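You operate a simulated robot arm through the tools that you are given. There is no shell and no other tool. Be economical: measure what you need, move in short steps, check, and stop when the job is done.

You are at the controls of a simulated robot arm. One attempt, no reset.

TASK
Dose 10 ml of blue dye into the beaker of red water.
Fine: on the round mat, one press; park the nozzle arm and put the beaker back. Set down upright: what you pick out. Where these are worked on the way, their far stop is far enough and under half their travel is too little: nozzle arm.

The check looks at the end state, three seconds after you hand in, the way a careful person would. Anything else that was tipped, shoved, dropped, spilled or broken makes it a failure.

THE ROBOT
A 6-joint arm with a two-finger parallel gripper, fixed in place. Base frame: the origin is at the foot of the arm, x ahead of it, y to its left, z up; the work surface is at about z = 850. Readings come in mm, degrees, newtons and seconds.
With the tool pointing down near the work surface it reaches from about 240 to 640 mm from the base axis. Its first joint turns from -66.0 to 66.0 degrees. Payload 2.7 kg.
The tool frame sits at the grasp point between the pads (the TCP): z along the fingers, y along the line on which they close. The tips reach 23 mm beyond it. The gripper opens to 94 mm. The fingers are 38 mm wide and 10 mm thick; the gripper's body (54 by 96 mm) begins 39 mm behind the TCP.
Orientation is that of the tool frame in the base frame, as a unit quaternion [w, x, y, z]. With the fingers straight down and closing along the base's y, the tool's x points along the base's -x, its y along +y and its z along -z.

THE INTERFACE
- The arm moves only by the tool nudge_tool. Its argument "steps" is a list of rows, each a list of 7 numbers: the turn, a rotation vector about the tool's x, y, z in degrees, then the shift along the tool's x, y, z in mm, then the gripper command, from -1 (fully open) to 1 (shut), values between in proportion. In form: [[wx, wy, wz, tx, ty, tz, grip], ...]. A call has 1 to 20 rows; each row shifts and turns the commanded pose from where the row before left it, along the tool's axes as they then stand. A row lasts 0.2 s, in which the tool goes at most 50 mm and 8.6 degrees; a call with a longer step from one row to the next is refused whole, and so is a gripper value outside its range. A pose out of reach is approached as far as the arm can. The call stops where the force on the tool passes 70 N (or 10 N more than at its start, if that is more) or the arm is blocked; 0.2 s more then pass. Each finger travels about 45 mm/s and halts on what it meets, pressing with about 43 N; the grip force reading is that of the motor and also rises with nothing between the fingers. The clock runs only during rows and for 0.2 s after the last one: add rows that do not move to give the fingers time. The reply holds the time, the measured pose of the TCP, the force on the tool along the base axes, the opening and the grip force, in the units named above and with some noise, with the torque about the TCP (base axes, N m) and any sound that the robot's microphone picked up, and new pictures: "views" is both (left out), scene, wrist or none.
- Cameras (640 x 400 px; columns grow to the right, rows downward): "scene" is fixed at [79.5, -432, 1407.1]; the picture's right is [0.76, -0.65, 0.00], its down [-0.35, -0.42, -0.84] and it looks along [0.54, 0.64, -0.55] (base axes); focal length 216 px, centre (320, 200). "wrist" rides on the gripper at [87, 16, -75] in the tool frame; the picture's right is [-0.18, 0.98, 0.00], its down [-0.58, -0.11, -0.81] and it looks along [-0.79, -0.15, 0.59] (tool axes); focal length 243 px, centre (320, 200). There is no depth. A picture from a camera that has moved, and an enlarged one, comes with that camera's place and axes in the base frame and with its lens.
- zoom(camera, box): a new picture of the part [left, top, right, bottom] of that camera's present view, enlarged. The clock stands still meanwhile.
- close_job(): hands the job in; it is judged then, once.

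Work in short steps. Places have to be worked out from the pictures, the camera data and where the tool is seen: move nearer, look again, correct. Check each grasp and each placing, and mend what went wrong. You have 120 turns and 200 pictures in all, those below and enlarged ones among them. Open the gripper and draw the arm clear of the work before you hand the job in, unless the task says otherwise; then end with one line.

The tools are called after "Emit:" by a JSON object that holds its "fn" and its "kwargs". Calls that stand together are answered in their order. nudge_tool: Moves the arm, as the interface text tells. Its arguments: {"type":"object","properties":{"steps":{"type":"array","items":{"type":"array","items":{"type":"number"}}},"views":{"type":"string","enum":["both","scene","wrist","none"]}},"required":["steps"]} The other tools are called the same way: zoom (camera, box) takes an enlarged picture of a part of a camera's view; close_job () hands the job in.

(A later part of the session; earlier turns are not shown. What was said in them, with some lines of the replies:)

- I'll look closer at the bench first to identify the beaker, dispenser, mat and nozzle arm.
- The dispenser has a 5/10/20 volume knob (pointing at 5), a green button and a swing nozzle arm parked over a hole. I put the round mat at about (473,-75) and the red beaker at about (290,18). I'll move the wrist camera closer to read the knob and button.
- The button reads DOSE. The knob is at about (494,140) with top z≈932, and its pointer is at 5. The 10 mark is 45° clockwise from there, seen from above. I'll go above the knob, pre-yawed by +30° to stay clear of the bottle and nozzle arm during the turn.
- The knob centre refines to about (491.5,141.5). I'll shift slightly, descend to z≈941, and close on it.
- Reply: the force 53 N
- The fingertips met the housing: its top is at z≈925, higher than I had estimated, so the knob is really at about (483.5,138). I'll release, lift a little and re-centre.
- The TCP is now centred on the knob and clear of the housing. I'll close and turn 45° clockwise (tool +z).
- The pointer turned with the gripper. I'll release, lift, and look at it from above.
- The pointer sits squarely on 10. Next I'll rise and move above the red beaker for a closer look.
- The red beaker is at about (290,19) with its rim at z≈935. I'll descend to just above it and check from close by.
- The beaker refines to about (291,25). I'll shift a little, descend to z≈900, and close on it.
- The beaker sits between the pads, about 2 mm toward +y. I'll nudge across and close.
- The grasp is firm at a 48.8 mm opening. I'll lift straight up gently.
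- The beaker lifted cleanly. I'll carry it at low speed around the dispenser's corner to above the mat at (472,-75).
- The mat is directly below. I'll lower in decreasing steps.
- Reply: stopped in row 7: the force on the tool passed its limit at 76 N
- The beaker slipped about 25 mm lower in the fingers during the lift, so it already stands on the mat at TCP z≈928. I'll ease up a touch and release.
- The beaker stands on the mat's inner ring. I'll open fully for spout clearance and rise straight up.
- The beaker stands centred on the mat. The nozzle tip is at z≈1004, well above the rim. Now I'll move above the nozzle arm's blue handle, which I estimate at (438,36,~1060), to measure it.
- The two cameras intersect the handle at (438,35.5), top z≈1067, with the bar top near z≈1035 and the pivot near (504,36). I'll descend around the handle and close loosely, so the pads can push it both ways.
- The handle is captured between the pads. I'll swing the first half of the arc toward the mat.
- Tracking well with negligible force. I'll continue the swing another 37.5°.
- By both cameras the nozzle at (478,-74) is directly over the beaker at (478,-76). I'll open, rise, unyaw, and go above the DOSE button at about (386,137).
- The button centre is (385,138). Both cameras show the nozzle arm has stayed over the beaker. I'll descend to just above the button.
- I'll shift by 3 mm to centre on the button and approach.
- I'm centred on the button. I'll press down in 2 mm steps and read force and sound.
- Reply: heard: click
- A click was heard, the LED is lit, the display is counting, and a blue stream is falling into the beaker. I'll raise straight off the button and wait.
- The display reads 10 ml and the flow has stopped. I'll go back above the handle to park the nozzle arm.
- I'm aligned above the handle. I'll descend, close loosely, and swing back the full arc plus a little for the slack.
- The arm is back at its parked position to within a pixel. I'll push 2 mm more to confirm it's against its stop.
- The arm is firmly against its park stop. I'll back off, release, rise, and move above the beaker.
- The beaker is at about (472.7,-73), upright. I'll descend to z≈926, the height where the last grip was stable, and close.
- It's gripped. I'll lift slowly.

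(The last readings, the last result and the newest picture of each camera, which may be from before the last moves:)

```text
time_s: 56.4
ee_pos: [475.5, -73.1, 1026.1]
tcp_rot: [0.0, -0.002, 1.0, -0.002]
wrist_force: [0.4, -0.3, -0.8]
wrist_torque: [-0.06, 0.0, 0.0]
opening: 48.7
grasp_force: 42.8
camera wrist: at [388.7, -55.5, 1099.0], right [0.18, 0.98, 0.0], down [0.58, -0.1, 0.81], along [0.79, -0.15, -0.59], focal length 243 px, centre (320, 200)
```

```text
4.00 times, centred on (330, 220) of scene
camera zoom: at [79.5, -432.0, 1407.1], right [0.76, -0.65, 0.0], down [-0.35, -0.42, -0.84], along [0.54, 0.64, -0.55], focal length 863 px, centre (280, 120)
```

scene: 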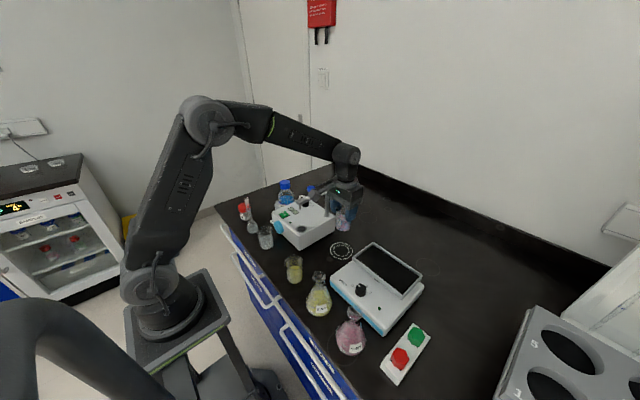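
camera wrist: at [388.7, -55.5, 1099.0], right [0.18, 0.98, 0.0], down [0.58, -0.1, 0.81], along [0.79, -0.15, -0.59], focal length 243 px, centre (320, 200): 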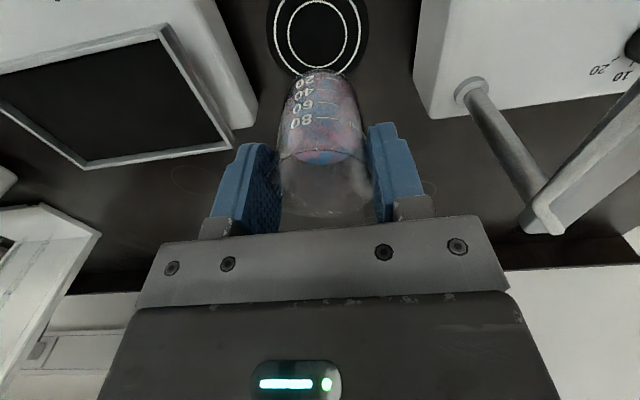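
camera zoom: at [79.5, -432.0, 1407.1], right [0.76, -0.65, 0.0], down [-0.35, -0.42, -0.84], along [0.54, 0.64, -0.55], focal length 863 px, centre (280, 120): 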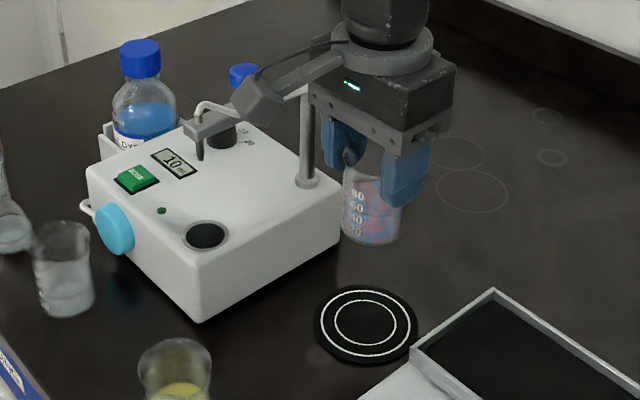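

No slip this time. I'll carry it back along the reverse path.

Emit:
{"fn": "nudge_tool", "kwargs": {"steps": [[0, 0, 0, 3, 0, -5, 0.3], [0, 0, 0, 8, 0, -5, 0.3], [0, 0, 0, 14, 0, -2, 0.3], [0, 0, 0, 19, 0, 0, 0.3], [0, 0, 0, 20, 0, 0, 0.3], [0, 0, 0, 20, 0, 0, 0.3], [0, 0, 0, 20, 0, 0, 0.3], [0, 0, 0, 20, 4, 0, 0.3], [0, 0, 0, 18, 8, 0, 0.3], [0, 0, 0, 14, 14, 0, 0.3], [0, 0, 0, 10, 18, 0, 0.3], [0, 0, 0, 8, 20, 0, 0.3], [0, 0, 0, 6, 20, 0, 0.3], [0, 0, 0, 2, 12, 0, 0.3], [0, 0, 0, 1, 4, 0, 0.3], [0, 0, 0, 0, 0, 0, 0.3]]}}

Emit:
{"fn": "zoom", "kwargs": {"camera": "scene", "box": [230, 170, 350, 290]}}

Emit:
{"fn": "zoom", "kwargs": {"camera": "wrist", "box": [150, 0, 490, 240]}}

```text
time_s: 59.8
ee_pos: [290.5, 25.9, 1034.8]
tcp_rot: [0.001, -0.001, 1.0, -0.002]
wrist_force: [0.5, 0.1, -0.8]
wrist_torque: [-0.04, 0.04, 0.04]
opening: 48.5
grasp_force: 42.7
camera wrist: at [205.0, 42.8, 1109.3], right [0.18, 0.98, 0.0], down [0.58, -0.1, 0.81], along [0.79, -0.15, -0.59], focal length 243 px, centre (320, 200)
```

scene: 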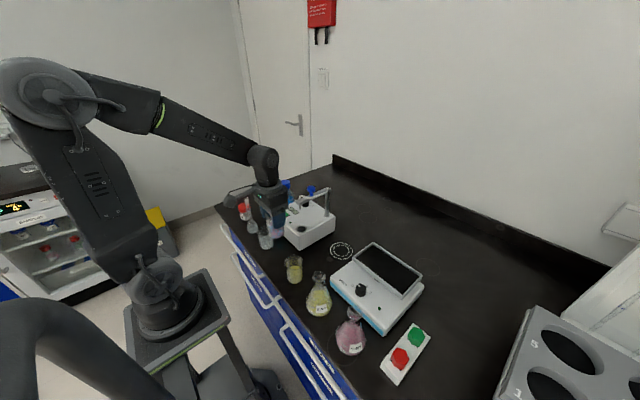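
wrist: 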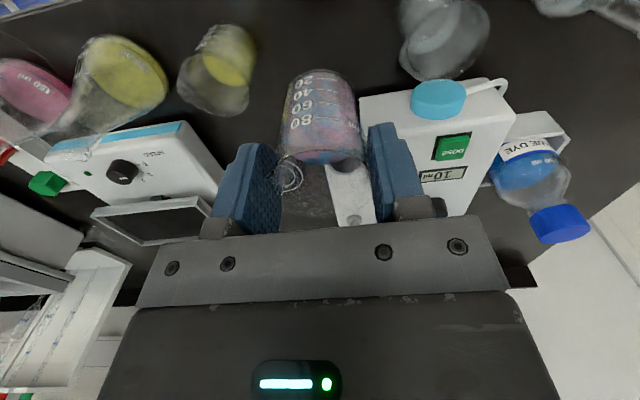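

```text
3.33 times, centred on (290, 230) of scene
camera zoom: at [79.5, -432.0, 1407.1], right [0.76, -0.65, 0.0], down [-0.35, -0.42, -0.84], along [0.54, 0.64, -0.55], focal length 720 px, centre (420, 100)
```

zoom: 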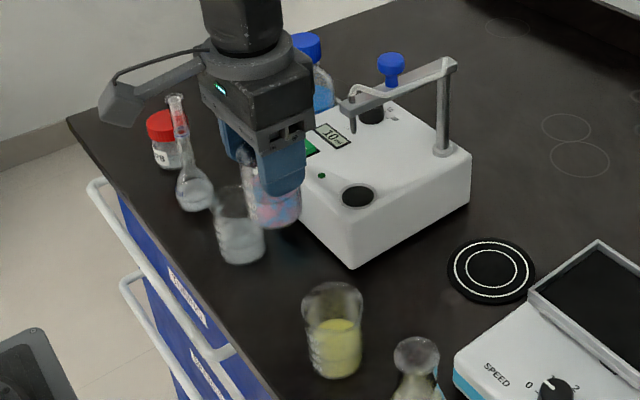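

```text
1.67 times, centred on (320, 120) of wrist
camera zoom: at [205.0, 42.8, 1109.3], right [0.18, 0.98, 0.0], down [0.58, -0.1, 0.81], along [0.79, -0.15, -0.59], focal length 404 px, centre (320, 333)
```

zoom: 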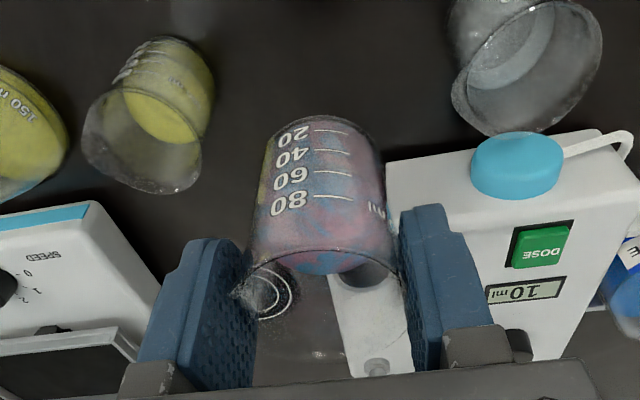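

I'm above its original spot and clear of its neighbours. I'll lower to about 10 mm above contact.

Emit:
{"fn": "nudge_tool", "kwargs": {"steps": [[0, 0, 0, 0, 0, 8, 0.3], [0, 0, 0, 0, 0, 16, 0.3], [0, 0, 0, 0, 0, 20, 0.3], [0, 0, 0, 0, 0, 20, 0.3], [0, 0, 0, 0, 0, 18, 0.3], [0, 0, 0, 0, 0, 12, 0.3], [0, 0, 0, 0, 0, 6, 0.3], [0, 0, 0, 0, 0, 3, 0.3], [0, 0, 0, 0, 0, 0, 0.3]]}}

Emit:
{"fn": "zoom", "kwargs": {"camera": "scene", "box": [250, 210, 320, 290]}}

```text
time_s: 61.8
ee_pos: [290.8, 25.3, 933.1]
tcp_rot: [0.0, -0.002, 1.0, -0.002]
wrist_force: [0.0, 0.7, -1.3]
wrist_torque: [-0.01, -0.03, -0.03]
opening: 48.5
grasp_force: 43.4
camera wrist: at [204.9, 43.3, 1007.1], right [0.18, 0.98, 0.0], down [0.58, -0.1, 0.81], along [0.79, -0.15, -0.59], focal length 243 px, centre (320, 200)
```

scene: 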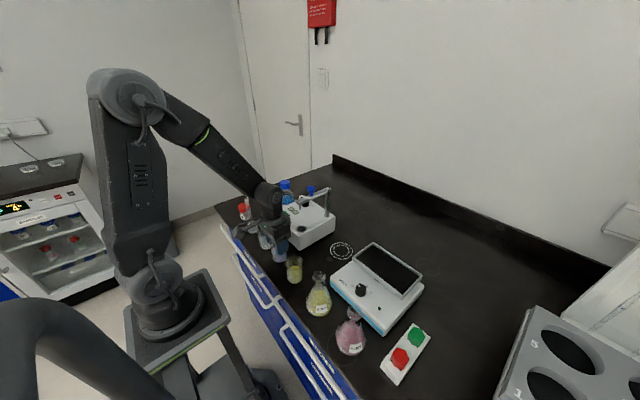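
wrist: 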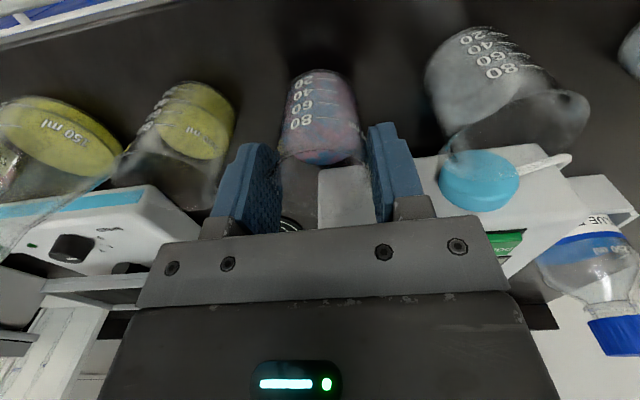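

```text
5.00 times, centred on (285, 250) of scene
camera zoom: at [79.5, -432.0, 1407.1], right [0.76, -0.65, 0.0], down [-0.35, -0.42, -0.84], along [0.54, 0.64, -0.55], focal length 1079 px, centre (495, -50)
```

zoom: 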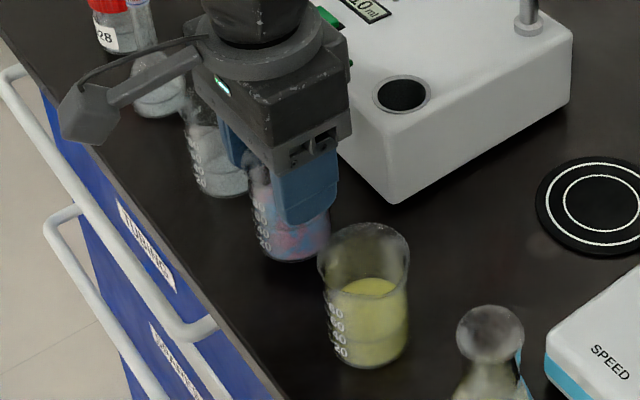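

Contact should come around TCP z≈919–922. I'll lower in small steps and watch the force.

Emit:
{"fn": "nudge_tool", "kwargs": {"steps": [[0, 0, 0, 0, 0, 3, 0.3], [0, 0, 0, 0, 0, 3, 0.3], [0, 0, 0, 0, 0, 2, 0.3], [0, 0, 0, 0, 0, 2, 0.3], [0, 0, 0, 0, 0, 0, 0.3]], "views": "none"}}

```text
time_s: 63.0
ee_pos: [293.3, 25.8, 922.3]
tcp_rot: [0.001, -0.002, 1.0, -0.002]
wrist_force: [0.4, -0.3, -1.1]
wrist_torque: [0.02, -0.01, 0.01]
opening: 48.2
grasp_force: 42.7
```

Emit:
{"fn": "nudge_tool", "kwargs": {"steps": [[0, 0, 0, 0, 0, 1, 0.3], [0, 0, 0, 0, 0, 1, 0.3], [0, 0, 0, 0, 0, 0, 0.3]], "views": "none"}}

```text
time_s: 63.8
ee_pos: [291.2, 25.2, 922.4]
tcp_rot: [0.001, -0.001, 1.0, -0.002]
wrist_force: [0.1, 1.0, -1.4]
wrist_torque: [-0.01, -0.02, 0.0]
opening: 48.4
grasp_force: 43.0
```

No contact yet (force still about −1 N). I'll keep going down in 1 mm steps.

Emit:
{"fn": "nudge_tool", "kwargs": {"steps": [[0, 0, 0, 0, 0, 1, 0.3], [0, 0, 0, 0, 0, 1, 0.3], [0, 0, 0, 0, 0, 0, 0.3]], "views": "none"}}

Emit:
{"fn": "zoom", "kwargs": {"camera": "scene", "box": [250, 210, 320, 290]}}

```text
time_s: 64.6
ee_pos: [292.4, 25.6, 920.0]
tcp_rot: [0.001, -0.002, 1.0, -0.002]
wrist_force: [-1.8, -3.9, 14.4]
wrist_torque: [-0.1, 0.04, -0.01]
opening: 48.6
grasp_force: 42.4
```

```text
5.00 times, centred on (285, 250) of scene
camera zoom: at [79.3, -432.1, 1407.1], right [0.76, -0.65, 0.0], down [-0.35, -0.42, -0.84], along [0.54, 0.64, -0.55], focal length 1079 px, centre (495, -50)
```

zoom: 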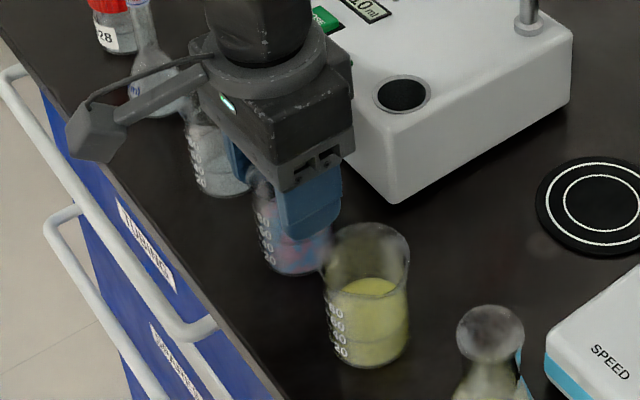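

Contact at 14 N, so the beaker is on the bench. I'll ease up 1 mm, open fully, and rise straight up.

Emit:
{"fn": "nudge_tool", "kwargs": {"steps": [[0, 0, 0, 0, 0, -1, 0.3], [0, 0, 0, 0, 0, 0, -0.2], [0, 0, 0, 0, 0, 0, -0.5], [0, 0, 0, 0, 0, 0, -0.6]], "views": "wrist"}}

```text
time_s: 65.6
ee_pos: [290.6, 25.2, 918.8]
tcp_rot: [0.001, 0.0, 1.0, -0.002]
wrist_force: [-0.1, 0.4, 0.1]
wrist_torque: [0.04, -0.01, 0.01]
opening: 75.2
grasp_force: 0.1
camera wrist: at [205.9, 43.3, 993.6], right [0.18, 0.98, 0.0], down [0.58, -0.1, 0.81], along [0.79, -0.15, -0.59], focal length 243 px, centre (320, 200)
```

wrist: 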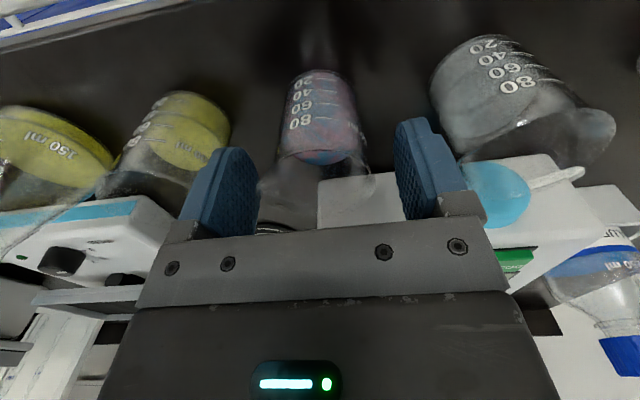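

Released. The spout is close to the left finger, so I'll shift 4 mm away from it before rising.

Emit:
{"fn": "nudge_tool", "kwargs": {"steps": [[0, 0, 0, 0, -4, 0, -0.6], [0, 0, 0, 0, 0, -10, -0.6], [0, 0, 0, 0, 0, -20, -0.6], [0, 0, 0, 0, 0, -40, -0.6], [0, 0, 0, 0, 0, -50, -0.6], [0, 0, 0, 0, 0, -50, -0.6], [0, 0, 0, 0, 0, -50, -1], [0, 0, 0, 0, 0, -30, -1], [0, 0, 0, 0, 0, 0, -1]]}}

Emit:
{"fn": "zoom", "kwargs": {"camera": "scene", "box": [225, 170, 365, 290]}}

Emit:
{"fn": "zoom", "kwargs": {"camera": "wrist", "box": [200, 0, 500, 200]}}

```text
time_s: 67.6
ee_pos: [290.5, 21.3, 1170.6]
tcp_rot: [0.0, -0.001, 1.0, -0.002]
wrist_force: [0.7, -0.7, 0.2]
wrist_torque: [0.02, 0.01, 0.01]
opening: 94.0
grasp_force: 0.1
camera wrist: at [205.0, 39.8, 1244.9], right [0.18, 0.98, 0.0], down [0.58, -0.1, 0.81], along [0.79, -0.15, -0.59], focal length 243 px, centre (320, 200)
```

scene: 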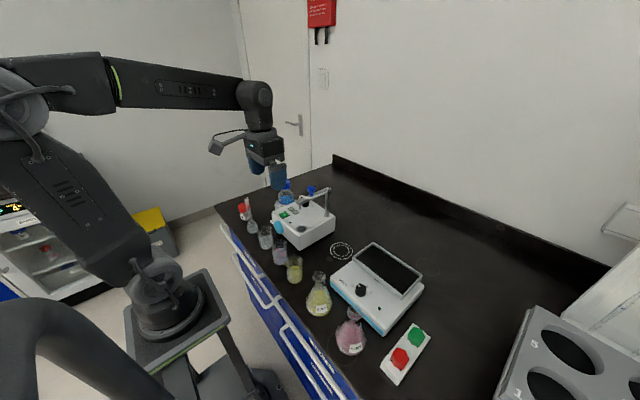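
wrist: 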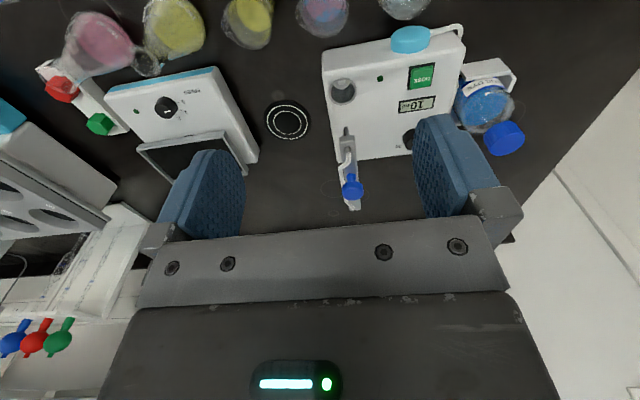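

```text
3.33 times, centred on (295, 230) of scene
camera zoom: at [79.5, -432.0, 1407.1], right [0.76, -0.65, 0.0], down [-0.35, -0.42, -0.84], along [0.54, 0.64, -0.55], focal length 720 px, centre (403, 100)
```

zoom: 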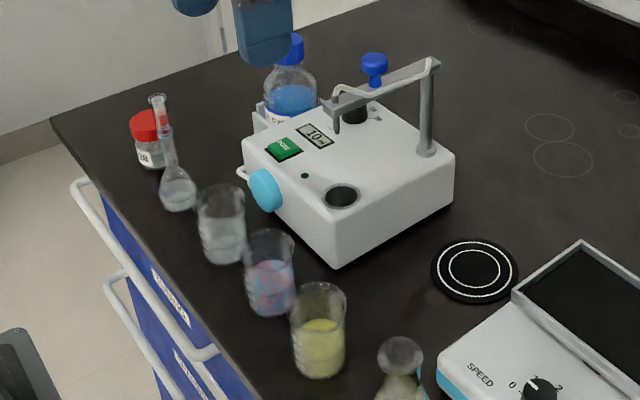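

```text
2.00 times, centred on (350, 100) of wrist
camera zoom: at [205.0, 39.8, 1244.9], right [0.18, 0.98, 0.0], down [0.58, -0.1, 0.81], along [0.79, -0.15, -0.59], focal length 485 px, centre (260, 400)
```

zoom: 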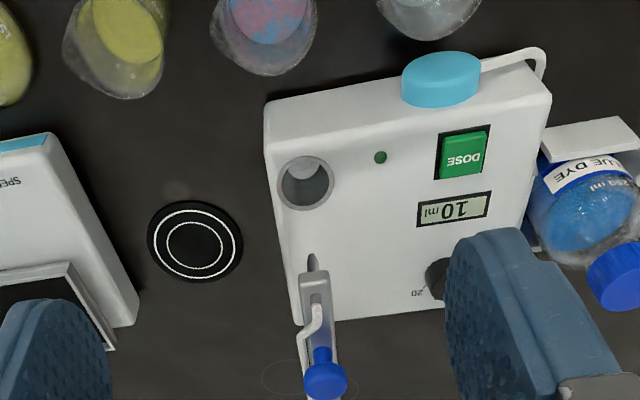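

The beaker is back upright in its place, the nozzle arm is parked, the display reads 10 ml, and the gripper is open and clear of the work. I'm handing in.

Emit:
{"fn": "close_job", "kwargs": {}}

```text
The job is handed in.
```

I dosed 10 ml of blue dye into the red-water beaker on the round mat with one press. The nozzle arm is parked against its stop, the beaker is back upright in its original spot, and I saw no spills or disturbed items.
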